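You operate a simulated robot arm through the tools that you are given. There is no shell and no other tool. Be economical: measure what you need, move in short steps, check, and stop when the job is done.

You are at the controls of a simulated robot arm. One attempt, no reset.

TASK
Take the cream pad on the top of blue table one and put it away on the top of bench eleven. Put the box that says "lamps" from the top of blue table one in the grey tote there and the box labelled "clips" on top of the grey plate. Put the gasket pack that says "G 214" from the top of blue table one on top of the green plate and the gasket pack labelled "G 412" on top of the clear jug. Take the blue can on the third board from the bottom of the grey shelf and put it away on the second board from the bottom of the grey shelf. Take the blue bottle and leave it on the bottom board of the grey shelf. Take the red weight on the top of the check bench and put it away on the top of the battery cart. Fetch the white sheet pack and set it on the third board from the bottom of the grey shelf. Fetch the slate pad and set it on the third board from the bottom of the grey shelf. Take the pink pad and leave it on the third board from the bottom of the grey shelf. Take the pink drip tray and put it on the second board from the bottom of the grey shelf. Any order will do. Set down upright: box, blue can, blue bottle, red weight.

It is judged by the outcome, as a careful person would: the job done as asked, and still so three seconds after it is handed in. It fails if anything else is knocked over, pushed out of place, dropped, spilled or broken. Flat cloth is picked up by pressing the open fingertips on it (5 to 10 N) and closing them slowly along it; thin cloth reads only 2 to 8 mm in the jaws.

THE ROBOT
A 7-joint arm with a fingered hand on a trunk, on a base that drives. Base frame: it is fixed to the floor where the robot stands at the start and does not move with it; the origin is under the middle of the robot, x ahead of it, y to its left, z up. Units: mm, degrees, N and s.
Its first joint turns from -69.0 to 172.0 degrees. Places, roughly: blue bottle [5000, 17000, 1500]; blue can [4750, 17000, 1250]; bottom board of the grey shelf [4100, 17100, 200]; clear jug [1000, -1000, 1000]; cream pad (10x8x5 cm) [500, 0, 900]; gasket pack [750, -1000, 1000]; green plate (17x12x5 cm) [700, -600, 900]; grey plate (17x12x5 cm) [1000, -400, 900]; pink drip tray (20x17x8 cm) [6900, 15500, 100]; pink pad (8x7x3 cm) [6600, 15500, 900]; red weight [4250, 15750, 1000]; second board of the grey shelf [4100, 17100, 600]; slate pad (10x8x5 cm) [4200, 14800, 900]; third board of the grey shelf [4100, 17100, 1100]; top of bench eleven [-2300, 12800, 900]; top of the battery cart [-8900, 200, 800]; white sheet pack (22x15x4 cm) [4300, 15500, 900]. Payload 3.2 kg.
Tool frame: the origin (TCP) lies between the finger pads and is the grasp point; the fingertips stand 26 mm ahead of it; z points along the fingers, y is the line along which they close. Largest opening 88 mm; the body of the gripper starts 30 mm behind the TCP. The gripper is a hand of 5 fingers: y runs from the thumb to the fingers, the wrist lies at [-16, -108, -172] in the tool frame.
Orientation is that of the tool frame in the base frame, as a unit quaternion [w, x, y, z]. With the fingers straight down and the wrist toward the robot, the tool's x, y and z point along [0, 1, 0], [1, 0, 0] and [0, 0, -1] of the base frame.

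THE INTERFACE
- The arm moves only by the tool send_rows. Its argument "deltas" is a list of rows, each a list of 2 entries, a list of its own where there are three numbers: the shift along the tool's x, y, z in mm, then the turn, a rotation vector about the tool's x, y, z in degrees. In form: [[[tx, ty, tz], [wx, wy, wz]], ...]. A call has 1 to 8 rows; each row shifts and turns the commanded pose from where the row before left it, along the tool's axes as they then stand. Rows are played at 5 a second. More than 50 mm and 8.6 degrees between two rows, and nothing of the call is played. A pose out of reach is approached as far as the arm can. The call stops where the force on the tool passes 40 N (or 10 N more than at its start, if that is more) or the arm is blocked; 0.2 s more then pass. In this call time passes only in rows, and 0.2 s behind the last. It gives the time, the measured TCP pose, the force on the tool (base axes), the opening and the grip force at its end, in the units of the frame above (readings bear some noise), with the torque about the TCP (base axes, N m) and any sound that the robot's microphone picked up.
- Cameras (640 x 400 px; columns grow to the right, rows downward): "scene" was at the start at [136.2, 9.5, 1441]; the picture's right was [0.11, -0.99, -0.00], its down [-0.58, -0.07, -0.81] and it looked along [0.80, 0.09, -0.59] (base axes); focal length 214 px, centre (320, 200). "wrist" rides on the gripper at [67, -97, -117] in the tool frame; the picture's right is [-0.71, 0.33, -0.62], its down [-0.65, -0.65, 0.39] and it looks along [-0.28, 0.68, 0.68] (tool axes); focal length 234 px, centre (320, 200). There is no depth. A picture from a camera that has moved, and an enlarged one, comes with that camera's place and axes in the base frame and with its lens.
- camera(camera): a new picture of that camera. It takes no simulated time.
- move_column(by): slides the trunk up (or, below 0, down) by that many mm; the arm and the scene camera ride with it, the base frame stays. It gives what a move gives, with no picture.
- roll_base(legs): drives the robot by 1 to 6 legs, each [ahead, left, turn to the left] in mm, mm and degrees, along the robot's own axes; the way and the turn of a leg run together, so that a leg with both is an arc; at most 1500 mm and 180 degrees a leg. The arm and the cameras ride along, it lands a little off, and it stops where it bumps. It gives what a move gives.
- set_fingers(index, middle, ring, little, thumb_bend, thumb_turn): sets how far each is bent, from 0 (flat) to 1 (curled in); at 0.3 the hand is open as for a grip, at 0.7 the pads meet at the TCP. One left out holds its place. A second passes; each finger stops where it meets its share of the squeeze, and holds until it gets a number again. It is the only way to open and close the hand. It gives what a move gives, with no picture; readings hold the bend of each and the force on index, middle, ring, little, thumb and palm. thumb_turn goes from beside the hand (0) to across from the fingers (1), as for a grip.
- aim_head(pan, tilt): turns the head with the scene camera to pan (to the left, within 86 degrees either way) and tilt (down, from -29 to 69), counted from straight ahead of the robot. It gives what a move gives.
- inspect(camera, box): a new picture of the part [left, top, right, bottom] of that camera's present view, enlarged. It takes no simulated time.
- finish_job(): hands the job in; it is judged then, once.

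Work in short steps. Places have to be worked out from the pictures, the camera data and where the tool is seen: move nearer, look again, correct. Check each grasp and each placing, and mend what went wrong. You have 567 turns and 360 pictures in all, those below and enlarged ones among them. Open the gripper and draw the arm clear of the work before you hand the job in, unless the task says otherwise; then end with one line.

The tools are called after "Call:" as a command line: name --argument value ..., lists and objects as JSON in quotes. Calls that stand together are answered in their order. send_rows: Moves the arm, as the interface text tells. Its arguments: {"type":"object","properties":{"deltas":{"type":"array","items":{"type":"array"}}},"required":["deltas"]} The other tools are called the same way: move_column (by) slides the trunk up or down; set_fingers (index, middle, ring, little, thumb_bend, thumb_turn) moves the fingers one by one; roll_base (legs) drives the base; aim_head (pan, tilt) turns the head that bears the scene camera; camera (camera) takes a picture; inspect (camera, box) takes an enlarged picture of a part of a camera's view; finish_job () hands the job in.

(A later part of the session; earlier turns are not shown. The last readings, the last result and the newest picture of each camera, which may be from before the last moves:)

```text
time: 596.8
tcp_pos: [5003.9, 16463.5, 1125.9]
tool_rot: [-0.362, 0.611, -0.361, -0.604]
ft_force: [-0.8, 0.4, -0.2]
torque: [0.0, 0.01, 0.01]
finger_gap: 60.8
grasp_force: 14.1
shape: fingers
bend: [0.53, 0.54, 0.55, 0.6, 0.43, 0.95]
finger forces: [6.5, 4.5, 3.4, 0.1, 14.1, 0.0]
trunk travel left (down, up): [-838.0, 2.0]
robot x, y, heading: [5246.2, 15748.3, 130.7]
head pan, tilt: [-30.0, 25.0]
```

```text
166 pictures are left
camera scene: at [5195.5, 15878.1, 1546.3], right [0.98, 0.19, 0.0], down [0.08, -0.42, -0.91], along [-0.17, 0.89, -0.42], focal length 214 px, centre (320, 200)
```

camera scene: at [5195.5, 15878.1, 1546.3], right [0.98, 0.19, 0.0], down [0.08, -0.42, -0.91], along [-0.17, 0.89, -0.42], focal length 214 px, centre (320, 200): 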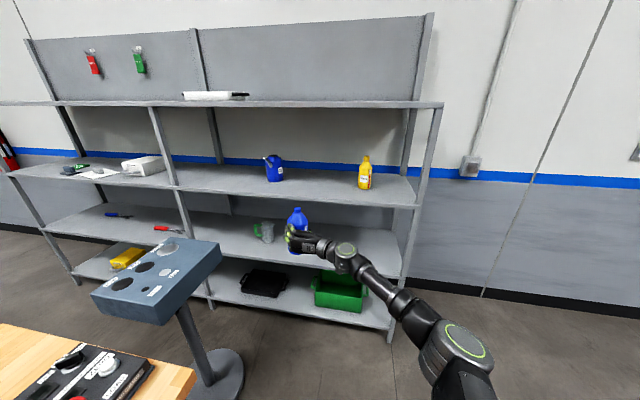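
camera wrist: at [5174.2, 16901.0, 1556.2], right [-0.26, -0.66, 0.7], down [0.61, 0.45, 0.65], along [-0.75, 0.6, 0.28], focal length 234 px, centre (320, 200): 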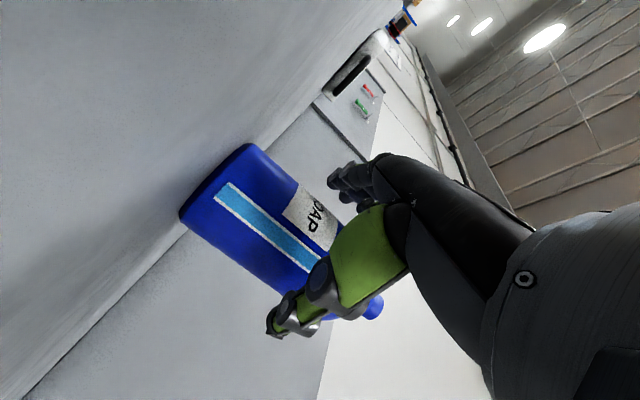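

Call:
move_column --by -400

Call:
move_column --by -400

Call:
camera --camera "scene"

```text
time: 600.7
tcp_pos: [5002.2, 16464.2, 726.4]
tool_rot: [-0.363, 0.61, -0.361, -0.605]
ft_force: [-0.8, -0.8, 0.0]
torque: [-0.03, -0.03, 0.01]
finger_gap: 60.7
grasp_force: 14.2
shape: fingers
bend: [0.53, 0.54, 0.55, 0.6, 0.43, 0.95]
finger forces: [6.5, 4.4, 3.4, 0.0, 14.0, 0.0]
trunk travel left (down, up): [-438.0, 402.0]
robot x, y, heading: [5247.8, 15750.0, 130.8]
head pan, tilt: [-30.0, 25.0]
```

```text
time: 604.5
tcp_pos: [5003.0, 16463.6, 325.7]
tool_rot: [-0.363, 0.611, -0.362, -0.604]
ft_force: [-1.4, 0.7, -0.5]
torque: [-0.02, 0.0, -0.01]
finger_gap: 60.7
grasp_force: 14.2
shape: fingers
bend: [0.53, 0.54, 0.55, 0.6, 0.43, 0.95]
finger forces: [6.4, 4.4, 3.4, 0.1, 13.9, 0.1]
trunk travel left (down, up): [-38.0, 802.0]
robot x, y, heading: [5244.6, 15749.2, 130.9]
head pan, tilt: [-30.0, 25.0]
```

```text
165 pictures are left
camera scene: at [5195.6, 15877.9, 746.3], right [0.98, 0.19, 0.0], down [0.08, -0.42, -0.91], along [-0.17, 0.89, -0.42], focal length 214 px, centre (320, 200)
```

scene: 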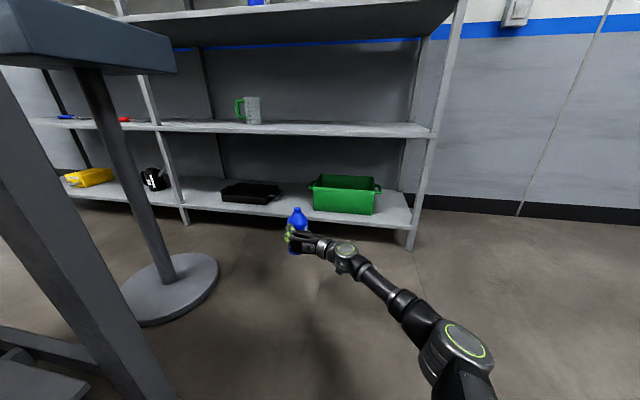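

A clear view low down. The gap centre is x≈4800. I drive in partway and check.

Call:
roll_base --legs '[[300, -105, 0]]'

Call:
camera --camera "scene"

Call:
camera --camera "wrist"

```text
time: 606.6
tcp_pos: [4877.7, 16756.9, 326.6]
tool_rot: [-0.36, 0.612, -0.359, -0.606]
ft_force: [-0.1, 0.1, 0.1]
torque: [-0.01, 0.02, 0.02]
finger_gap: 60.6
grasp_force: 14.5
shape: fingers
bend: [0.53, 0.54, 0.55, 0.6, 0.43, 0.95]
finger forces: [6.5, 4.4, 3.4, 0.0, 14.0, 0.1]
trunk travel left (down, up): [-38.0, 802.0]
robot x, y, heading: [5130.5, 16045.8, 131.5]
head pan, tilt: [-30.0, 25.0]
```

```text
164 pictures are left
camera scene: at [5075.4, 16172.1, 746.3], right [0.98, 0.2, 0.0], down [0.08, -0.41, -0.91], along [-0.18, 0.89, -0.42], focal length 214 px, centre (320, 200)
```

scene: 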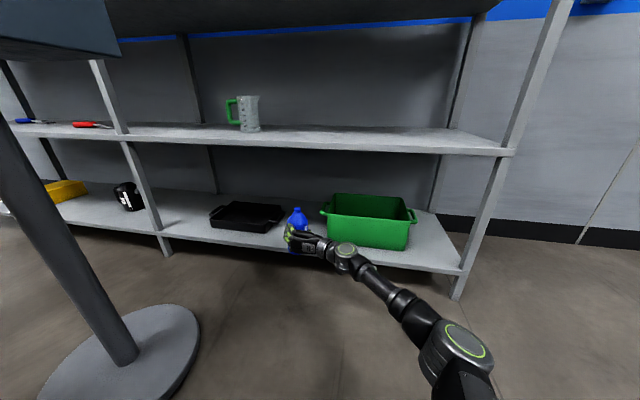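

```text
163 pictures are left
camera wrist: at [5021.0, 16700.2, 260.6], right [0.01, -0.7, 0.71], down [0.38, 0.66, 0.65], along [-0.93, 0.27, 0.27], focal length 234 px, centre (320, 200)
```

wrist: 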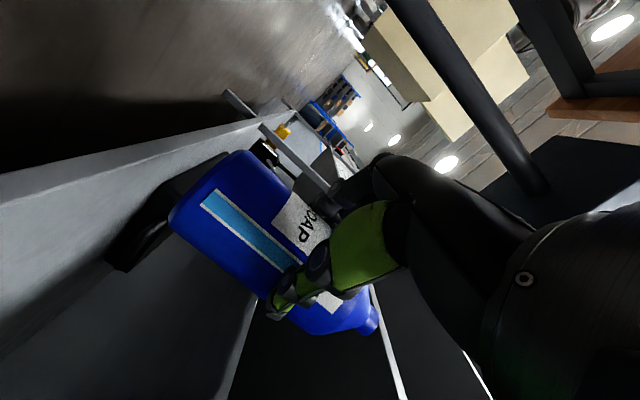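

Call:
roll_base --legs '[[202, -81, 0]]'

Call:
camera --camera "scene"

Call:
inspect --camera "scene" --box '[200, 180, 400, 310]'

```text
time: 608.3
tcp_pos: [4803.5, 16961.9, 325.2]
tool_rot: [-0.359, 0.612, -0.359, -0.606]
ft_force: [-0.5, -0.8, -0.7]
torque: [-0.04, 0.01, 0.04]
finger_gap: 60.5
grasp_force: 13.9
shape: fingers
bend: [0.53, 0.54, 0.55, 0.6, 0.43, 0.95]
finger forces: [6.6, 4.4, 3.5, 0.0, 14.0, 0.0]
trunk travel left (down, up): [-38.0, 802.0]
robot x, y, heading: [5055.9, 16248.7, 131.3]
head pan, tilt: [-30.0, 25.0]
```

```text
162 pictures are left
camera scene: at [5001.2, 16378.1, 746.3], right [0.98, 0.2, 0.0], down [0.08, -0.41, -0.91], along [-0.18, 0.89, -0.42], focal length 214 px, centre (320, 200)
```

scene: 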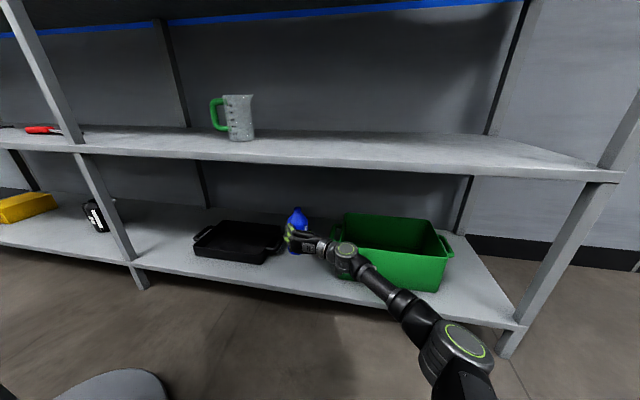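

```text
3.08 times, centred on (300, 245) of scene
camera zoom: at [5001.2, 16378.1, 746.3], right [0.98, 0.2, 0.0], down [0.08, -0.41, -0.91], along [-0.18, 0.89, -0.42], focal length 660 px, centre (382, 62)
```

zoom: 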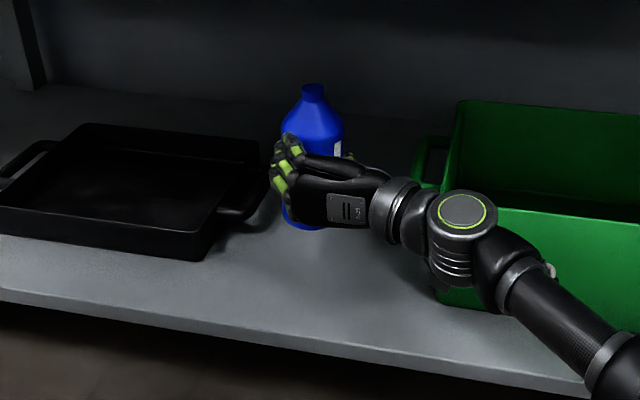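

Well placed between tray and bin. I lower by trunk, then feel down.

Call:
move_column --by -36

Call:
send_rows --deltas '[[[12, 0, 0], [0, 0, 0]], [[10, 0, 0], [0, 0, 0]], [[6, 0, 0], [0, 0, 0]]]'

Call:
inspect --camera "scene" --box '[200, 180, 400, 310]'

```text
time: 609.1
tcp_pos: [4804.0, 16961.8, 289.4]
tool_rot: [-0.36, 0.612, -0.359, -0.606]
ft_force: [-0.7, 1.0, -0.6]
torque: [-0.02, 0.02, 0.03]
finger_gap: 60.9
grasp_force: 13.8
shape: fingers
bend: [0.53, 0.54, 0.55, 0.6, 0.43, 0.95]
finger forces: [6.5, 4.4, 3.4, 0.1, 14.0, 0.0]
trunk travel left (down, up): [-2.0, 838.0]
robot x, y, heading: [5048.9, 16248.9, 131.4]
head pan, tilt: [-30.0, 25.0]
```

```text
time: 609.9
tcp_pos: [4804.3, 16961.2, 263.3]
tool_rot: [-0.36, 0.612, -0.359, -0.606]
ft_force: [-0.1, 0.3, -1.1]
torque: [-0.01, -0.02, 0.01]
finger_gap: 60.7
grasp_force: 14.9
shape: fingers
bend: [0.53, 0.54, 0.55, 0.6, 0.43, 0.95]
finger forces: [6.4, 4.4, 3.4, 0.1, 13.9, 0.0]
trunk travel left (down, up): [-2.0, 838.0]
robot x, y, heading: [5054.1, 16250.9, 131.3]
head pan, tilt: [-30.0, 25.0]
```

```text
3.08 times, centred on (300, 245) of scene
camera zoom: at [5001.2, 16378.1, 710.3], right [0.98, 0.2, 0.0], down [0.08, -0.41, -0.91], along [-0.18, 0.89, -0.42], focal length 660 px, centre (382, 62)
```

zoom: 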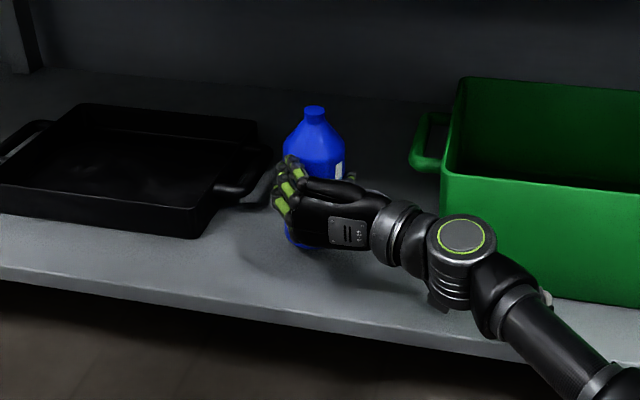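

Call:
send_rows --deltas '[[[5, 0, 0], [0, 0, 0]], [[4, 0, 0], [0, 0, 0]]]'

Call:
send_rows --deltas '[[[4, 0, 0], [0, 0, 0]], [[3, 0, 0], [0, 0, 0]]]'

Call:
inspect --camera "scene" --box '[200, 180, 400, 310]'

```text
time: 610.5
tcp_pos: [4805.1, 16961.2, 250.1]
tool_rot: [-0.36, 0.612, -0.359, -0.605]
ft_force: [0.0, -0.6, -1.1]
torque: [-0.01, 0.01, -0.01]
finger_gap: 60.6
grasp_force: 13.7
shape: fingers
bend: [0.53, 0.54, 0.55, 0.6, 0.43, 0.95]
finger forces: [6.3, 4.5, 3.4, 0.1, 14.0, 0.0]
trunk travel left (down, up): [-2.0, 838.0]
robot x, y, heading: [5048.8, 16253.2, 131.1]
head pan, tilt: [-30.0, 25.0]
```

```text
time: 611.1
tcp_pos: [4804.8, 16961.5, 246.3]
tool_rot: [-0.359, 0.612, -0.359, -0.606]
ft_force: [-0.1, -0.8, 1.3]
torque: [0.02, -0.03, 0.03]
finger_gap: 60.9
grasp_force: 14.5
shape: fingers
bend: [0.53, 0.54, 0.55, 0.6, 0.43, 0.95]
finger forces: [6.3, 4.6, 3.7, 0.0, 14.1, 0.0]
trunk travel left (down, up): [-2.0, 838.0]
robot x, y, heading: [5053.3, 16249.7, 131.0]
head pan, tilt: [-30.0, 25.0]
```

```text
3.08 times, centred on (300, 245) of scene
camera zoom: at [5001.3, 16378.0, 710.4], right [0.98, 0.2, 0.0], down [0.08, -0.41, -0.91], along [-0.18, 0.89, -0.42], focal length 660 px, centre (382, 62)
```

zoom: 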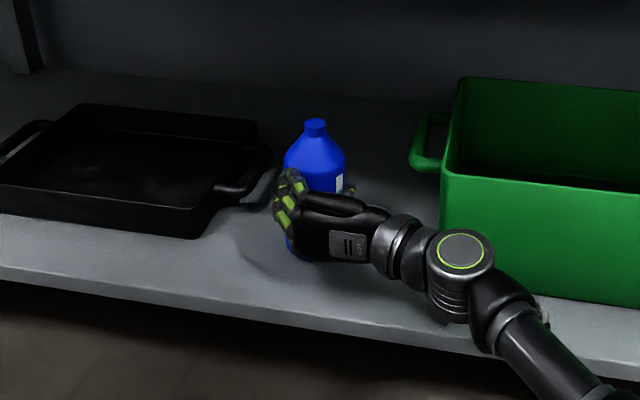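

Call:
send_rows --deltas '[[[2, 0, 0], [0, 0, 0]]]'

Call:
set_fingers --index 0.4 --middle 0.4 --ring 0.4 --little 0.4 --thumb_bend 0.36

Call:
set_fingers --index 0.24 --middle 0.24 --ring 0.24 --little 0.24 --thumb_bend 0.24

Call:
inspect --camera "scene" --box '[200, 180, 400, 310]'

```text
time: 611.5
tcp_pos: [4802.2, 16960.6, 245.3]
tool_rot: [-0.361, 0.611, -0.359, -0.606]
ft_force: [0.0, -1.6, 3.0]
torque: [0.04, -0.01, 0.03]
finger_gap: 60.6
grasp_force: 14.8
shape: fingers
bend: [0.53, 0.54, 0.55, 0.6, 0.43, 0.95]
finger forces: [6.2, 4.9, 4.4, 0.0, 14.1, 0.1]
trunk travel left (down, up): [-2.0, 838.0]
robot x, y, heading: [5049.8, 16250.5, 131.4]
head pan, tilt: [-30.0, 25.0]
```

```text
time: 612.5
tcp_pos: [4803.8, 16961.2, 244.2]
tool_rot: [-0.36, 0.612, -0.359, -0.605]
ft_force: [-1.2, -0.7, -0.3]
torque: [0.01, 0.01, 0.03]
finger_gap: 71.3
grasp_force: 0.0
shape: fingers
bend: [0.4, 0.4, 0.4, 0.4, 0.36, 0.97]
finger forces: [0.0, 0.0, 0.0, 0.1, 0.1, 0.1]
trunk travel left (down, up): [-2.0, 838.0]
robot x, y, heading: [5051.7, 16247.0, 131.2]
head pan, tilt: [-30.0, 25.0]
```

```text
time: 613.5
tcp_pos: [4804.1, 16960.9, 243.7]
tool_rot: [-0.36, 0.612, -0.359, -0.606]
ft_force: [0.9, -0.9, 0.3]
torque: [0.0, -0.01, -0.01]
finger_gap: 98.9
grasp_force: 0.0
shape: fingers
bend: [0.24, 0.24, 0.24, 0.24, 0.24, 0.97]
finger forces: [0.0, 0.1, 0.1, 0.0, 0.1, 0.1]
trunk travel left (down, up): [-2.0, 838.0]
robot x, y, heading: [5055.0, 16248.8, 131.4]
head pan, tilt: [-30.0, 25.0]
```

```text
3.08 times, centred on (300, 245) of scene
camera zoom: at [5001.2, 16378.0, 710.3], right [0.98, 0.2, 0.0], down [0.08, -0.41, -0.91], along [-0.18, 0.89, -0.42], focal length 660 px, centre (382, 62)
```

zoom: 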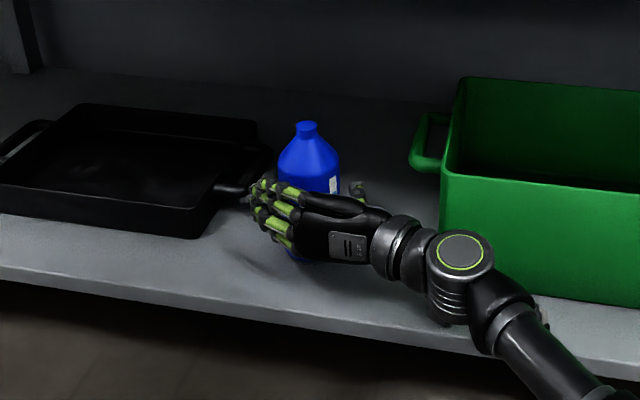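

The bottle stands on the bottom board. I withdraw straight along the finger direction.

Call:
roll_base --legs '[[-146, 32, 0], [-200, 0, 0]]'

Call:
inspect --camera "scene" --box '[180, 130, 420, 300]'

```text
time: 616.1
tcp_pos: [5010.1, 16674.6, 244.9]
tool_rot: [-0.358, 0.613, -0.358, -0.606]
ft_force: [0.5, 0.1, 0.2]
torque: [0.0, -0.01, 0.02]
finger_gap: 99.4
grasp_force: 0.1
shape: fingers
bend: [0.24, 0.24, 0.24, 0.24, 0.24, 0.97]
finger forces: [0.0, 0.0, 0.1, 0.1, 0.1, 0.0]
trunk travel left (down, up): [-2.0, 838.0]
robot x, y, heading: [5259.5, 15961.7, 131.6]
head pan, tilt: [-30.0, 25.0]
```

```text
2.35 times, centred on (300, 215) of scene
camera zoom: at [5210.3, 16092.5, 710.3], right [0.98, 0.2, 0.0], down [0.09, -0.41, -0.91], along [-0.18, 0.89, -0.42], focal length 505 px, centre (367, 165)
```

zoom: 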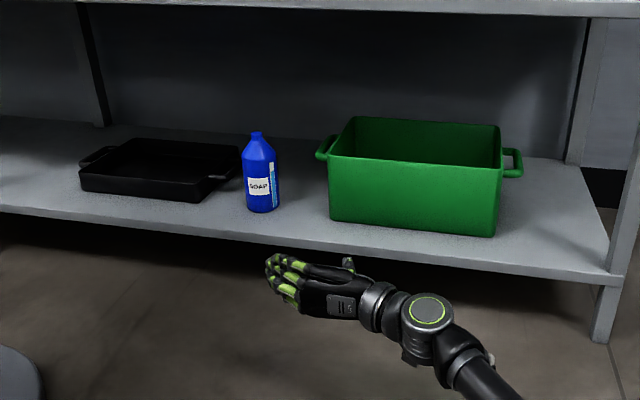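

SOAP is upright on the bottom board. While low, I turn to bench 2 to find the pink tray on its lower shelf.

Call:
roll_base --legs '[[-100, 0, 0], [0, 0, -131]]'

Call:
aim_head --pan 0 --tilt 10

Call:
camera --camera "scene"

```text
time: 622.6
tcp_pos: [6043.5, 15647.4, 245.0]
tool_rot: [0.701, 0.056, 0.708, -0.058]
ft_force: [0.7, 0.6, 0.2]
torque: [0.0, -0.02, 0.04]
finger_gap: 99.2
grasp_force: 0.1
shape: fingers
bend: [0.24, 0.24, 0.24, 0.24, 0.24, 0.97]
finger forces: [0.0, 0.0, 0.0, 0.1, 0.0, 0.0]
trunk travel left (down, up): [-2.0, 838.0]
robot x, y, heading: [5323.7, 15888.9, 3.1]
head pan, tilt: [-30.0, 25.0]
```

```text
time: 623.5
tcp_pos: [6042.9, 15647.9, 243.3]
tool_rot: [0.701, 0.055, 0.708, -0.059]
ft_force: [-0.2, 0.7, 1.0]
torque: [0.0, 0.04, 0.02]
finger_gap: 99.5
grasp_force: 0.0
shape: fingers
bend: [0.24, 0.24, 0.24, 0.24, 0.24, 0.97]
finger forces: [0.1, 0.1, 0.0, 0.0, 0.0, 0.0]
trunk travel left (down, up): [-2.0, 838.0]
robot x, y, heading: [5330.6, 15891.0, 3.0]
head pan, tilt: [0.0, 10.0]
```

```text
156 pictures are left
camera scene: at [5472.0, 15897.6, 734.7], right [0.06, -1.0, 0.0], down [-0.17, -0.01, -0.98], along [0.98, 0.05, -0.17], focal length 214 px, centre (320, 200)
```

scene: 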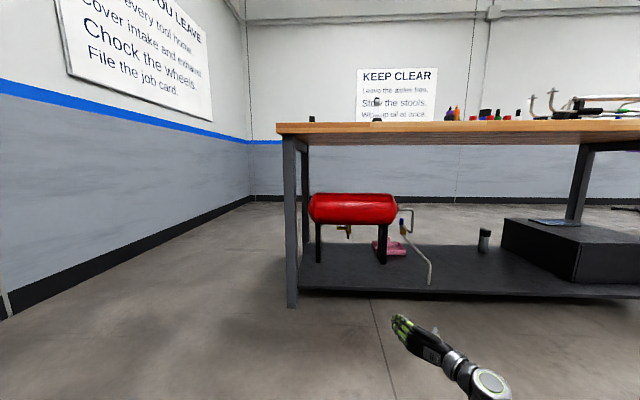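

Call:
inspect --camera "scene" --box '[270, 170, 470, 310]'

Call:
inspect --camera "scene" --box '[270, 80, 640, 150]'

```text
2.86 times, centred on (370, 240) of scene
camera zoom: at [5472.0, 15897.6, 734.7], right [0.06, -1.0, 0.0], down [-0.17, -0.01, -0.98], along [0.98, 0.05, -0.17], focal length 613 px, centre (177, 86)
```

zoom: 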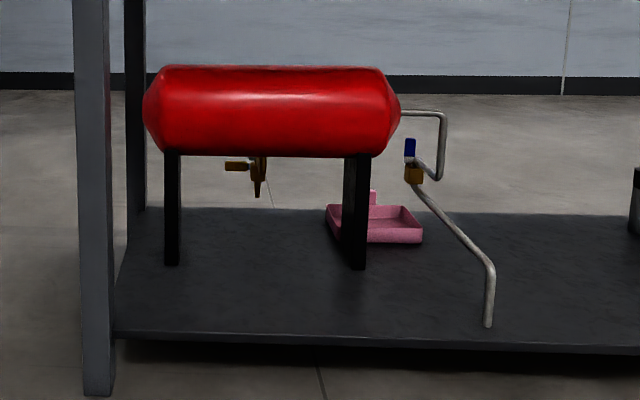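

```text
1.73 times, centred on (455, 115) of scene
camera zoom: at [5472.0, 15897.6, 734.7], right [0.06, -1.0, 0.0], down [-0.17, -0.01, -0.98], along [0.98, 0.05, -0.17], focal length 371 px, centre (86, 347)
```

zoom: 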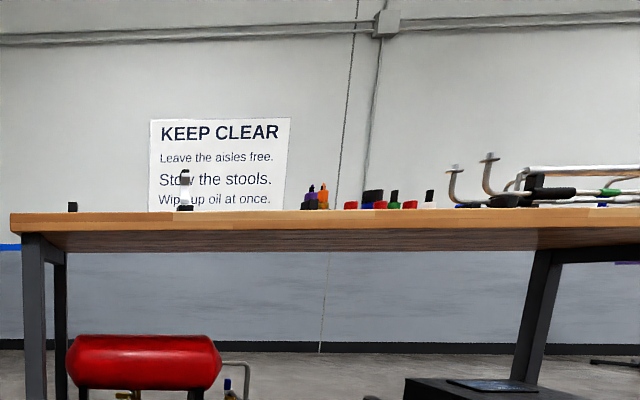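

The tray sits at the far (east) side of the lower shelf behind the red tank. I raise the trunk and bring the hand back to tool-down before driving round to the east side.

Call:
move_column --by 400

Call:
move_column --by 400

Call:
send_rows --deltas '[[[-20, 0, -20], [0, 8, 0]], [[-20, 0, -20], [0, 8, 0]], [[-20, 0, -20], [0, 8, 0]], [[0, 0, -20], [0, 8, 0]], [[0, 0, -20], [0, 8, 0]], [[0, 0, 0], [0, 8, 0]], [[0, 0, 0], [0, 8, 0]], [[0, 0, 0], [0, 8, 0]]]'

Call:
send_rows --deltas '[[[0, 0, 0], [0, 8, 0]], [[0, 0, 0], [0, 8, 0]], [[0, 0, 0], [0, 8, 0]]]'

```text
time: 627.4
tcp_pos: [6044.2, 15647.4, 643.4]
tool_rot: [0.702, 0.055, 0.708, -0.058]
ft_force: [0.0, 0.8, -0.4]
torque: [-0.02, 0.0, -0.02]
finger_gap: 99.2
grasp_force: 0.1
shape: fingers
bend: [0.24, 0.24, 0.24, 0.24, 0.24, 0.97]
finger forces: [0.0, 0.0, 0.1, 0.0, 0.0, 0.0]
trunk travel left (down, up): [-402.0, 438.0]
robot x, y, heading: [5328.9, 15890.6, 3.3]
head pan, tilt: [0.0, 10.0]
```

```text
time: 631.2
tcp_pos: [6043.7, 15646.6, 1044.3]
tool_rot: [0.702, 0.055, 0.708, -0.058]
ft_force: [0.0, 0.3, -0.4]
torque: [0.0, -0.02, 0.01]
finger_gap: 98.9
grasp_force: 0.0
shape: fingers
bend: [0.24, 0.24, 0.24, 0.24, 0.24, 0.97]
finger forces: [0.1, 0.0, 0.0, 0.1, 0.0, 0.0]
trunk travel left (down, up): [-802.0, 38.0]
robot x, y, heading: [5327.8, 15890.6, 3.2]
head pan, tilt: [0.0, 10.0]
```

```text
time: 633.0
tcp_pos: [5960.2, 15662.6, 1128.3]
tool_rot: [0.218, 0.078, 0.973, -0.021]
ft_force: [0.6, 0.1, -0.9]
torque: [-0.02, 0.0, 0.04]
finger_gap: 99.2
grasp_force: 0.0
shape: fingers
bend: [0.24, 0.24, 0.24, 0.24, 0.24, 0.97]
finger forces: [0.0, 0.0, 0.0, 0.0, 0.1, 0.0]
trunk travel left (down, up): [-802.0, 38.0]
robot x, y, heading: [5328.6, 15892.1, 3.2]
head pan, tilt: [0.0, 10.0]
```

```text
time: 633.8
tcp_pos: [5924.9, 15693.8, 1132.8]
tool_rot: [0.012, 0.08, 0.997, -0.003]
ft_force: [-0.7, 0.2, 0.4]
torque: [0.0, -0.01, 0.0]
finger_gap: 99.2
grasp_force: 0.1
shape: fingers
bend: [0.24, 0.24, 0.24, 0.24, 0.24, 0.97]
finger forces: [0.1, 0.0, 0.0, 0.0, 0.0, 0.0]
out of reach, approached as far as the arm can: row 2, 3
trunk travel left (down, up): [-802.0, 38.0]
robot x, y, heading: [5331.2, 15891.6, 3.1]
head pan, tilt: [0.0, 10.0]
```

Call:
send_rows --deltas '[[[20, 0, 0], [0, 0, 8]], [[20, 0, 0], [0, 0, 8]], [[0, 0, 0], [0, 0, 8]], [[0, 0, 0], [0, 0, 8]], [[0, 0, 0], [0, 0, 8]], [[0, 0, 0], [0, 0, 8]], [[0, 0, 0], [0, 0, 8]], [[0, 0, 0], [0, 0, 8]]]'

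Call:
send_rows --deltas '[[[0, 0, 0], [-0.5, 1.5, 7]], [[0, 0, 0], [0, 0, 6]]]'

Call:
roll_base --legs '[[0, 850, -3], [1450, 0, 0]]'

Call:
aim_head --pan -30 --tilt 25

Call:
camera --camera "scene"

```text
time: 635.6
tcp_pos: [5887.6, 15703.8, 1132.1]
tool_rot: [0.013, 0.597, 0.802, 0.004]
ft_force: [-0.3, -0.1, -0.6]
torque: [0.0, 0.03, -0.01]
finger_gap: 99.4
grasp_force: 0.1
shape: fingers
bend: [0.24, 0.24, 0.24, 0.24, 0.24, 0.97]
finger forces: [0.0, 0.1, 0.0, 0.1, 0.0, 0.1]
trunk travel left (down, up): [-802.0, 38.0]
robot x, y, heading: [5333.4, 15894.0, 2.9]
head pan, tilt: [0.0, 10.0]
```

```text
time: 636.2
tcp_pos: [5888.5, 15705.3, 1132.6]
tool_rot: [0.004, 0.685, 0.729, 0.017]
ft_force: [0.5, 0.8, -0.4]
torque: [0.0, 0.02, 0.05]
finger_gap: 99.2
grasp_force: 0.1
shape: fingers
bend: [0.24, 0.24, 0.24, 0.24, 0.24, 0.97]
finger forces: [0.0, 0.1, 0.0, 0.0, 0.0, 0.0]
trunk travel left (down, up): [-802.0, 38.0]
robot x, y, heading: [5328.0, 15892.4, 3.3]
head pan, tilt: [0.0, 10.0]
```

```text
time: 640.5
tcp_pos: [5840.1, 16467.5, 1132.4]
tool_rot: [0.004, 0.702, 0.712, 0.017]
ft_force: [-0.7, -0.1, -0.1]
torque: [0.04, -0.06, -0.01]
finger_gap: 99.5
grasp_force: 0.0
shape: fingers
bend: [0.24, 0.24, 0.24, 0.24, 0.24, 0.97]
finger forces: [0.1, 0.0, 0.0, 0.0, 0.0, 0.0]
trunk travel left (down, up): [-802.0, 38.0]
robot x, y, heading: [5294.1, 16685.0, 0.0]
head pan, tilt: [0.0, 10.0]
stopped in leg 1: the robot was blocked; the commanded pose is now the measured one
```

```text
time: 641.4
tcp_pos: [5840.8, 16468.9, 1133.3]
tool_rot: [0.005, 0.704, 0.71, 0.016]
ft_force: [-0.2, -0.7, -1.1]
torque: [0.02, 0.0, -0.02]
finger_gap: 99.1
grasp_force: 0.2
shape: fingers
bend: [0.24, 0.24, 0.24, 0.24, 0.24, 0.97]
finger forces: [0.1, 0.1, 0.0, 0.0, 0.0, 0.0]
trunk travel left (down, up): [-802.0, 38.0]
robot x, y, heading: [5293.3, 16684.5, 0.0]
head pan, tilt: [-30.0, 25.0]
```

```text
153 pictures are left
camera scene: at [5422.5, 16639.4, 1510.4], right [-0.5, -0.87, 0.0], down [-0.37, 0.21, -0.91], along [0.79, -0.45, -0.42], focal length 214 px, centre (320, 200)
```

scene: 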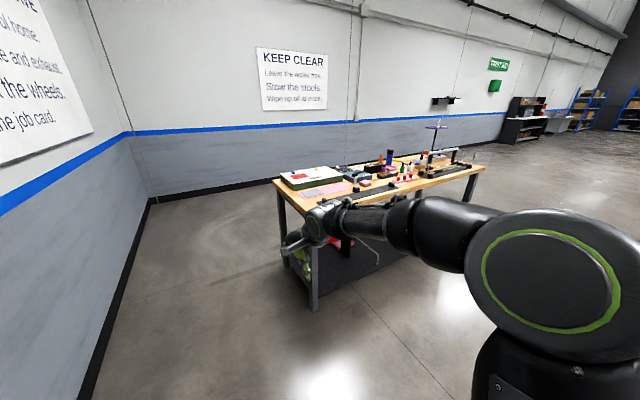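

I bumped the shelf side lightly (base half-width ≈205). I move off to the right and check that nothing on the shelf moved.

Call:
roll_base --legs '[[0, -150, 0]]'

Call:
aim_head --pan 80 --tilt 20

Call:
camera --camera "scene"

```text
time: 642.8
tcp_pos: [5840.0, 16320.3, 1132.3]
tool_rot: [0.005, 0.703, 0.711, 0.016]
ft_force: [0.5, -0.8, -0.5]
torque: [0.0, 0.01, 0.0]
finger_gap: 99.1
grasp_force: 0.1
shape: fingers
bend: [0.24, 0.24, 0.24, 0.24, 0.24, 0.97]
finger forces: [0.0, 0.1, 0.0, 0.1, 0.0, 0.0]
trunk travel left (down, up): [-802.0, 38.0]
robot x, y, heading: [5288.0, 16538.9, 0.0]
head pan, tilt: [-30.0, 25.0]
```

```text
time: 644.6
tcp_pos: [5842.2, 16320.7, 1132.1]
tool_rot: [0.004, 0.703, 0.711, 0.016]
ft_force: [0.6, 0.6, -0.3]
torque: [-0.04, -0.02, 0.01]
finger_gap: 99.3
grasp_force: 0.1
shape: fingers
bend: [0.24, 0.24, 0.24, 0.24, 0.24, 0.97]
finger forces: [0.0, 0.0, 0.1, 0.0, 0.1, 0.1]
trunk travel left (down, up): [-802.0, 38.0]
robot x, y, heading: [5294.0, 16537.6, -0.0]
head pan, tilt: [80.0, 20.0]
```

```text
152 pictures are left
camera scene: at [5359.0, 16628.4, 1518.4], right [0.98, -0.17, 0.0], down [-0.06, -0.34, -0.94], along [0.16, 0.93, -0.34], focal length 214 px, centre (320, 200)
```

scene: 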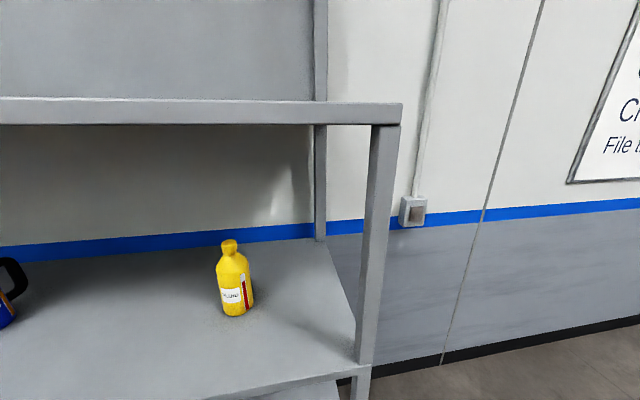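

Nothing moved. I level the hand, step back from the shelf and turn to face the oil can.

Call:
send_rows --deltas '[[[0, 0, 0], [1.7, -0.9, 0]]]'

Call:
roll_base --legs '[[-50, -480, 0], [0, 0, 105]]'

Call:
aim_head --pan 10 --tilt 15

Call:
camera --camera "scene"

Call:
inspect --camera "scene" --box '[200, 130, 360, 260]'

```text
time: 645.0
tcp_pos: [5840.8, 16322.5, 1131.6]
tool_rot: [-0.001, 0.703, 0.711, 0.0]
ft_force: [-0.2, 0.5, 0.0]
torque: [0.03, 0.01, 0.02]
finger_gap: 99.5
grasp_force: 0.0
shape: fingers
bend: [0.24, 0.24, 0.24, 0.24, 0.24, 0.97]
finger forces: [0.0, 0.0, 0.1, 0.0, 0.0, 0.0]
trunk travel left (down, up): [-802.0, 38.0]
robot x, y, heading: [5289.9, 16536.9, 0.0]
head pan, tilt: [80.0, 20.0]
```

```text
time: 652.3
tcp_pos: [5308.8, 16638.9, 1131.6]
tool_rot: [-0.001, -0.139, 0.99, 0.0]
ft_force: [-0.1, 0.5, 0.0]
torque: [-0.02, 0.04, -0.02]
finger_gap: 99.4
grasp_force: 0.0
shape: fingers
bend: [0.24, 0.24, 0.24, 0.24, 0.24, 0.97]
finger forces: [0.0, 0.0, 0.0, 0.0, 0.0, 0.1]
trunk travel left (down, up): [-802.0, 38.0]
robot x, y, heading: [5244.4, 16057.7, 105.4]
head pan, tilt: [80.0, 20.0]
```

```text
time: 653.7
tcp_pos: [5307.8, 16641.0, 1132.7]
tool_rot: [0.0, -0.139, 0.99, 0.0]
ft_force: [0.5, -0.3, 0.4]
torque: [-0.03, 0.01, 0.0]
finger_gap: 99.5
grasp_force: 0.1
shape: fingers
bend: [0.24, 0.24, 0.24, 0.24, 0.24, 0.97]
finger forces: [0.0, 0.0, 0.1, 0.1, 0.0, 0.0]
trunk travel left (down, up): [-802.0, 38.0]
robot x, y, heading: [5242.5, 16054.9, 105.5]
head pan, tilt: [10.0, 15.0]
```

```text
151 pictures are left
camera scene: at [5190.0, 16187.8, 1526.6], right [0.9, 0.43, 0.0], down [0.11, -0.23, -0.97], along [-0.41, 0.87, -0.26], focal length 214 px, centre (320, 200)
```

scene: 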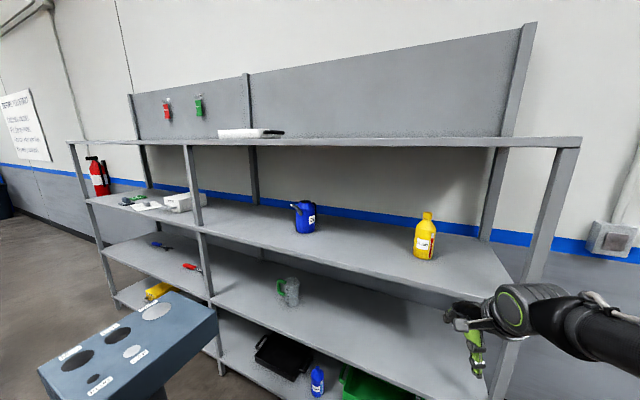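

```text
3.08 times, centred on (280, 195) of scene
camera zoom: at [5190.0, 16187.8, 1526.6], right [0.9, 0.43, 0.0], down [0.11, -0.23, -0.97], along [-0.41, 0.87, -0.26], focal length 660 px, centre (443, 215)
```

zoom: 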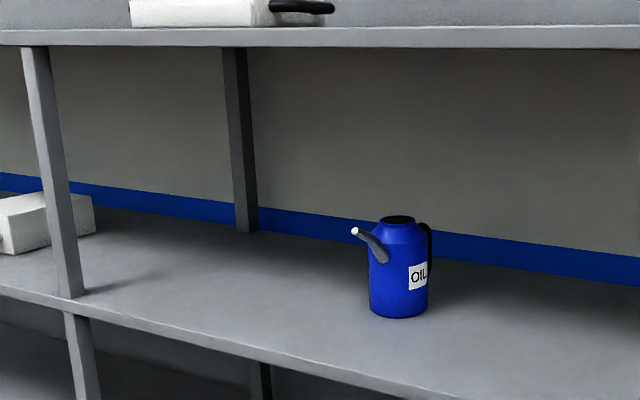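

The OIL can's spout points to the front and its handle to the back, so I'll straddle it left-right with the tool down. I turn to heading 140°, yaw the hand 40° and raise it.

Call:
move_column --by 38

Call:
roll_base --legs '[[0, 0, 34.5]]'

Call:
send_rows --deltas '[[[0, 0, -10], [0, 0, -8]], [[0, 0, -10], [0, 0, -8]], [[0, 0, -10], [0, 0, -8]], [[0, 0, -10], [0, 0, -8]], [[0, 0, 0], [0, 0, -8]]]'

Call:
set_fingers --index 0.14 --middle 0.14 --ring 0.14 --little 0.14 --thumb_bend 0.14

Call:
aim_head --pan -30 --tilt 15

Call:
camera --camera "scene"

```text
time: 654.6
tcp_pos: [5308.6, 16640.5, 1169.7]
tool_rot: [0.0, -0.139, 0.99, -0.001]
ft_force: [0.4, 0.3, -0.1]
torque: [0.02, 0.02, 0.02]
finger_gap: 99.1
grasp_force: 0.0
shape: fingers
bend: [0.24, 0.24, 0.24, 0.24, 0.24, 0.97]
finger forces: [0.0, 0.0, 0.1, 0.0, 0.0, 0.0]
trunk travel left (down, up): [-840.0, 0.0]
robot x, y, heading: [5241.1, 16060.1, 105.2]
head pan, tilt: [10.0, 15.0]
```

```text
time: 656.6
tcp_pos: [4975.6, 16580.2, 1169.4]
tool_rot: [0.0, -0.418, 0.908, 0.0]
ft_force: [-0.1, 0.1, -0.2]
torque: [-0.01, 0.02, 0.02]
finger_gap: 99.3
grasp_force: 0.0
shape: fingers
bend: [0.24, 0.24, 0.24, 0.24, 0.24, 0.97]
finger forces: [0.1, 0.1, 0.0, 0.0, 0.1, 0.0]
trunk travel left (down, up): [-840.0, 0.0]
robot x, y, heading: [5247.7, 16056.9, 139.0]
head pan, tilt: [10.0, 15.0]
```

```text
time: 657.8
tcp_pos: [4975.4, 16579.5, 1209.8]
tool_rot: [-0.002, -0.705, 0.71, 0.0]
ft_force: [-0.5, 0.1, -0.1]
torque: [0.0, 0.02, -0.02]
finger_gap: 99.3
grasp_force: 0.1
shape: fingers
bend: [0.24, 0.24, 0.24, 0.24, 0.24, 0.97]
finger forces: [0.1, 0.0, 0.0, 0.1, 0.0, 0.0]
trunk travel left (down, up): [-840.0, 0.0]
robot x, y, heading: [5243.9, 16055.6, 138.9]
head pan, tilt: [10.0, 15.0]
```

```text
time: 658.8
tcp_pos: [4975.3, 16579.0, 1210.8]
tool_rot: [0.0, -0.704, 0.711, 0.0]
ft_force: [0.1, -0.1, -0.2]
torque: [0.0, 0.02, 0.02]
finger_gap: 112.5
grasp_force: 0.1
shape: fingers
bend: [0.14, 0.14, 0.14, 0.14, 0.15, 0.97]
finger forces: [0.1, 0.1, 0.0, 0.0, 0.0, 0.0]
trunk travel left (down, up): [-840.0, 0.0]
robot x, y, heading: [5242.1, 16055.4, 138.9]
head pan, tilt: [10.0, 15.0]
```

```text
time: 659.8
tcp_pos: [4975.7, 16579.5, 1211.6]
tool_rot: [-0.001, -0.703, 0.711, -0.001]
ft_force: [0.2, 0.7, 0.3]
torque: [-0.06, 0.02, 0.03]
finger_gap: 112.2
grasp_force: 0.1
shape: fingers
bend: [0.14, 0.14, 0.14, 0.14, 0.15, 0.97]
finger forces: [0.0, 0.0, 0.0, 0.1, 0.0, 0.0]
trunk travel left (down, up): [-840.0, 0.0]
robot x, y, heading: [5245.1, 16056.1, 138.7]
head pan, tilt: [-30.0, 15.0]
```

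```text
149 pictures are left
camera scene: at [5175.6, 16176.7, 1564.6], right [0.95, 0.32, 0.0], down [0.08, -0.25, -0.97], along [-0.31, 0.91, -0.26], focal length 214 px, centre (320, 200)
```

scene: 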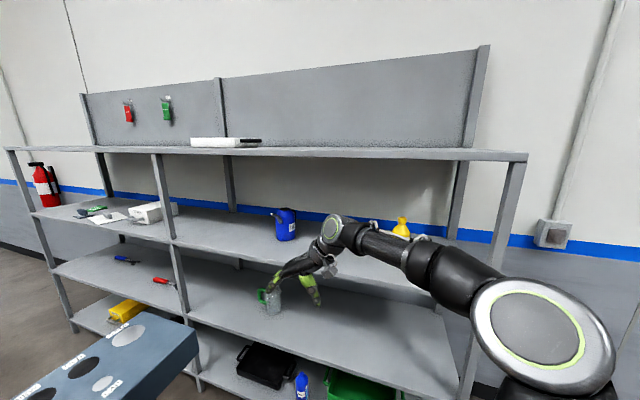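

I extend the arm 75 forward, then drive so the hand is in front of the can.

Call:
send_rows --deltas '[[[-25, 28, 0], [0, 0, 0]], [[-25, 28, 0], [0, 0, 0]]]'

Call:
roll_base --legs '[[300, -37, 0]]'

Call:
camera --camera "wrist"

Call:
camera --camera "scene"

```text
time: 660.4
tcp_pos: [4917.4, 16628.2, 1210.1]
tool_rot: [0.0, -0.704, 0.711, 0.0]
ft_force: [-0.2, 0.9, -1.3]
torque: [-0.01, 0.0, -0.02]
finger_gap: 112.5
grasp_force: 0.0
shape: fingers
bend: [0.14, 0.14, 0.14, 0.14, 0.15, 0.97]
finger forces: [0.1, 0.0, 0.1, 0.1, 0.0, 0.1]
trunk travel left (down, up): [-840.0, 0.0]
robot x, y, heading: [5242.0, 16055.3, 138.6]
head pan, tilt: [-30.0, 15.0]
```

```text
time: 662.5
tcp_pos: [4723.1, 16853.7, 1211.7]
tool_rot: [0.0, -0.701, 0.713, 0.0]
ft_force: [-0.6, 0.0, -1.2]
torque: [0.0, 0.0, -0.01]
finger_gap: 112.5
grasp_force: 0.1
shape: fingers
bend: [0.14, 0.14, 0.14, 0.14, 0.15, 0.97]
finger forces: [0.0, 0.0, 0.1, 0.0, 0.0, 0.0]
trunk travel left (down, up): [-840.0, 0.0]
robot x, y, heading: [5038.9, 16280.5, 138.3]
head pan, tilt: [-30.0, 15.0]
```

```text
148 pictures are left
camera wrist: at [4818.9, 16785.5, 1329.0], right [-0.32, 0.71, 0.62], down [0.66, 0.64, -0.39], along [-0.68, 0.29, -0.68], focal length 234 px, centre (320, 200)
```

wrist: 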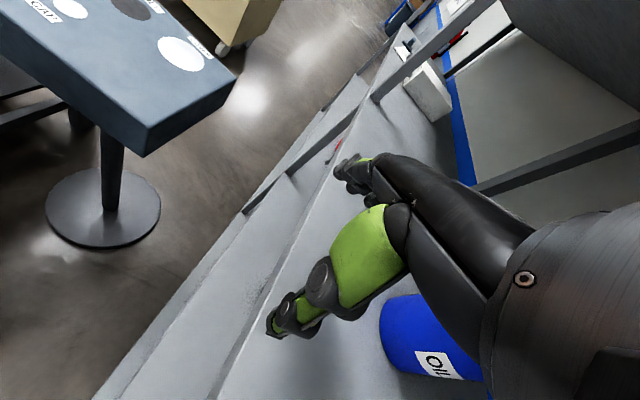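

```text
147 pictures are left
camera scene: at [4975.1, 16401.9, 1564.6], right [0.95, 0.32, 0.0], down [0.08, -0.25, -0.97], along [-0.31, 0.92, -0.26], focal length 214 px, centre (320, 200)
```

scene: 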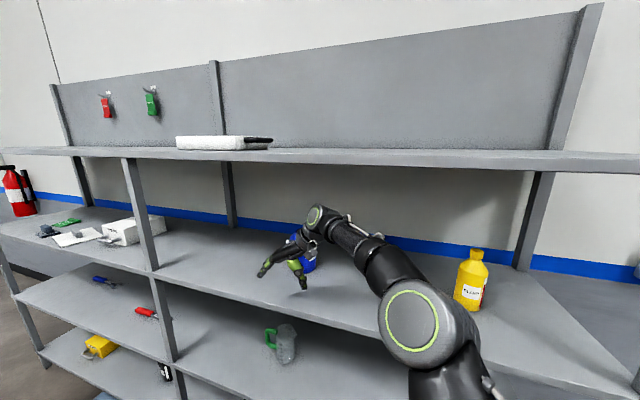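

Call:
inspect --camera "scene" --box '[230, 190, 350, 310]'

Call:
aim_head --pan -10 --tilt 25

Call:
inspect --camera "scene" --box '[270, 130, 430, 260]'

```text
3.33 times, centred on (290, 250) of scene
camera zoom: at [4975.1, 16401.9, 1564.6], right [0.95, 0.32, 0.0], down [0.08, -0.25, -0.97], along [-0.31, 0.92, -0.26], focal length 715 px, centre (420, 33)
```

zoom: 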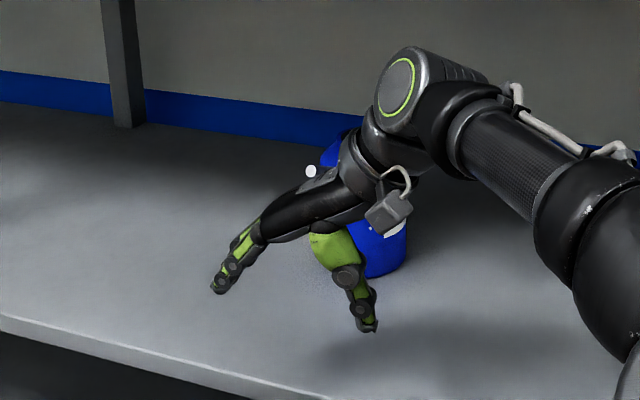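

```text
time: 663.3
tcp_pos: [4721.6, 16854.5, 1211.9]
tool_rot: [0.0, -0.701, 0.714, 0.0]
ft_force: [-0.1, -0.6, 0.2]
torque: [0.01, 0.0, -0.01]
finger_gap: 112.6
grasp_force: 0.0
shape: fingers
bend: [0.14, 0.14, 0.14, 0.14, 0.15, 0.97]
finger forces: [0.1, 0.0, 0.0, 0.1, 0.0, 0.0]
trunk travel left (down, up): [-840.0, 0.0]
robot x, y, heading: [5043.5, 16280.1, 138.3]
head pan, tilt: [-10.0, 25.0]
```

```text
3.08 times, centred on (350, 195) of scene
camera zoom: at [4947.2, 16386.1, 1548.4], right [0.78, 0.62, 0.0], down [0.26, -0.33, -0.91], along [-0.56, 0.71, -0.42], focal length 660 px, centre (228, 215)
```

zoom: 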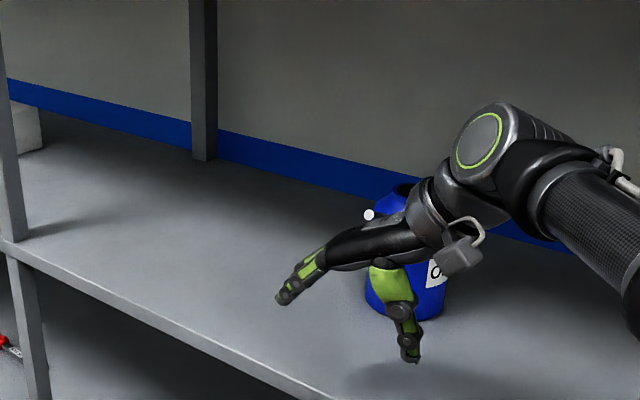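

All three sight lines agree on the can's axis at (4677,17098), about 100 mm wide. I open wider and line up at x=4677.

Call:
set_fingers --index 0.04 --middle 0.04 --ring 0.04 --little 0.04 --thumb_bend 0.04

Call:
roll_base --legs '[[73, -15, 0]]'

Call:
camera --camera "wrist"

Call:
inspect --camera "scene" --box '[270, 130, 430, 260]'

```text
time: 664.3
tcp_pos: [4722.0, 16855.7, 1210.7]
tool_rot: [0.0, -0.701, 0.713, 0.0]
ft_force: [0.2, -0.6, -0.4]
torque: [0.02, 0.0, 0.0]
finger_gap: 122.8
grasp_force: 0.0
shape: fingers
bend: [0.04, 0.04, 0.04, 0.04, 0.05, 0.97]
finger forces: [0.1, 0.0, 0.0, 0.0, 0.1, 0.0]
trunk travel left (down, up): [-840.0, 0.0]
robot x, y, heading: [5045.0, 16282.8, 138.2]
head pan, tilt: [-10.0, 25.0]
```

```text
time: 665.4
tcp_pos: [4678.9, 16912.1, 1213.6]
tool_rot: [-0.001, -0.701, 0.713, 0.001]
ft_force: [0.0, 0.5, 0.4]
torque: [0.0, 0.0, 0.03]
finger_gap: 122.6
grasp_force: 0.1
shape: fingers
bend: [0.04, 0.04, 0.04, 0.04, 0.05, 0.97]
finger forces: [0.0, 0.1, 0.1, 0.1, 0.1, 0.0]
trunk travel left (down, up): [-840.0, 0.0]
robot x, y, heading: [5000.8, 16339.0, 138.3]
head pan, tilt: [-10.0, 25.0]
```

```text
144 pictures are left
camera wrist: at [4775.4, 16843.6, 1329.5], right [-0.32, 0.71, 0.62], down [0.66, 0.64, -0.39], along [-0.68, 0.29, -0.68], focal length 234 px, centre (320, 200)
```

wrist: 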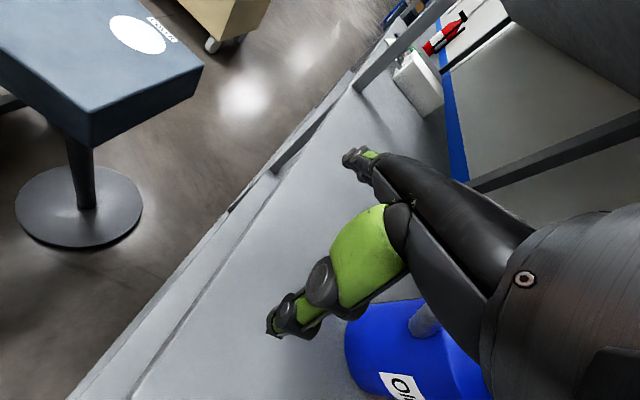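

```text
3.08 times, centred on (350, 195) of scene
camera zoom: at [4904.0, 16443.5, 1548.5], right [0.78, 0.62, 0.0], down [0.26, -0.33, -0.91], along [-0.56, 0.71, -0.42], focal length 660 px, centre (228, 215)
```

zoom: 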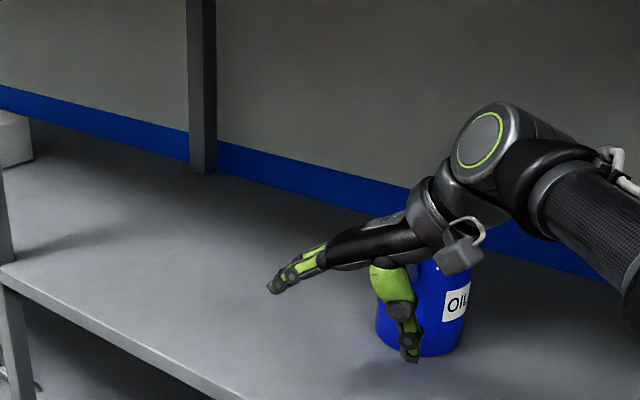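

Call:
roll_base --legs '[[67, -74, 0]]'

Call:
camera --camera "wrist"

Call:
inspect --camera "scene" --box '[270, 130, 430, 260]'

```text
time: 666.5
tcp_pos: [4675.4, 17013.5, 1212.9]
tool_rot: [0.0, -0.701, 0.713, 0.0]
ft_force: [-0.1, 0.9, 0.2]
torque: [0.0, -0.03, -0.01]
finger_gap: 122.8
grasp_force: 0.1
shape: fingers
bend: [0.04, 0.04, 0.04, 0.04, 0.05, 0.97]
finger forces: [0.0, 0.0, 0.0, 0.1, 0.0, 0.1]
trunk travel left (down, up): [-840.0, 0.0]
robot x, y, heading: [4998.2, 16439.8, 138.6]
head pan, tilt: [-10.0, 25.0]
```

```text
142 pictures are left
camera wrist: at [4772.3, 16946.0, 1329.4], right [-0.32, 0.71, 0.62], down [0.66, 0.64, -0.39], along [-0.68, 0.29, -0.68], focal length 234 px, centre (320, 200)
```

wrist: 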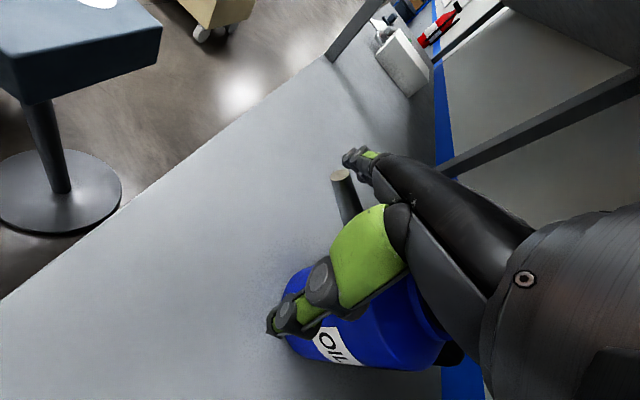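

```text
3.08 times, centred on (350, 195) of scene
camera zoom: at [4901.1, 16546.2, 1548.4], right [0.78, 0.62, 0.0], down [0.26, -0.33, -0.91], along [-0.56, 0.71, -0.42], focal length 660 px, centre (228, 215)
```

zoom: 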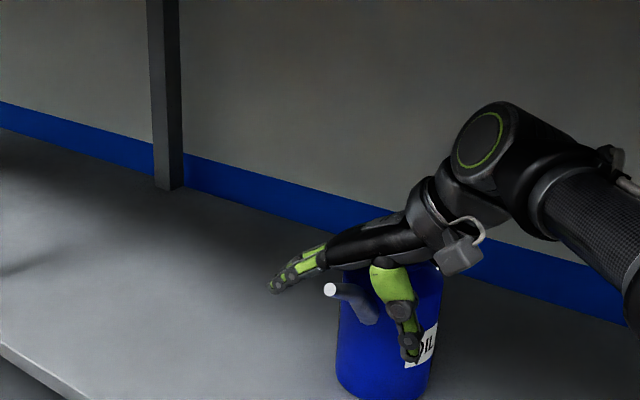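

The spout tip (≈(4667,16984,1250)) has already passed under the palm without contact. I advance the last 85.

Call:
roll_base --legs '[[55, -63, 0]]'

Call:
camera --camera "wrist"

Call:
inspect --camera "scene" --box '[270, 130, 430, 280]'

```text
time: 667.6
tcp_pos: [4675.1, 17097.0, 1212.3]
tool_rot: [0.0, -0.702, 0.712, 0.0]
ft_force: [-0.4, 0.0, 0.1]
torque: [-0.02, 0.01, 0.02]
finger_gap: 123.0
grasp_force: 0.1
shape: fingers
bend: [0.04, 0.04, 0.04, 0.04, 0.04, 0.97]
finger forces: [0.0, 0.0, 0.0, 0.0, 0.0, 0.0]
trunk travel left (down, up): [-840.0, 0.0]
robot x, y, heading: [4996.8, 16525.7, 138.4]
head pan, tilt: [-10.0, 25.0]
```

```text
140 pictures are left
camera wrist: at [4772.4, 17028.9, 1329.4], right [-0.32, 0.71, 0.62], down [0.66, 0.64, -0.39], along [-0.68, 0.29, -0.68], focal length 234 px, centre (320, 200)
```

wrist: 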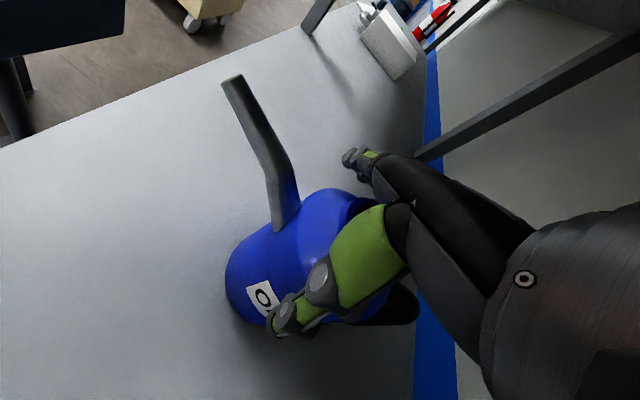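

```text
2.67 times, centred on (350, 205) of scene
camera zoom: at [4901.2, 16629.2, 1548.4], right [0.78, 0.62, 0.0], down [0.26, -0.33, -0.91], along [-0.56, 0.71, -0.42], focal length 572 px, centre (240, 187)
```

zoom: 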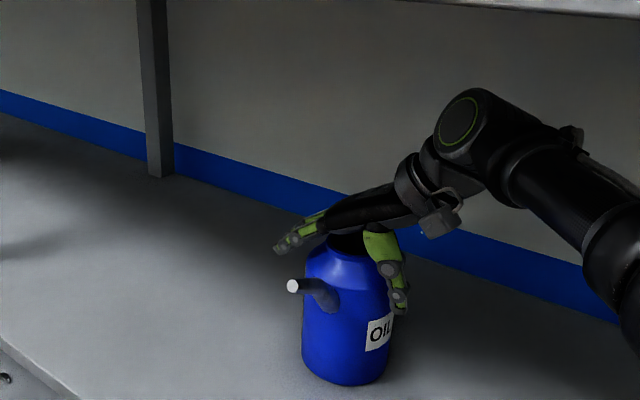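

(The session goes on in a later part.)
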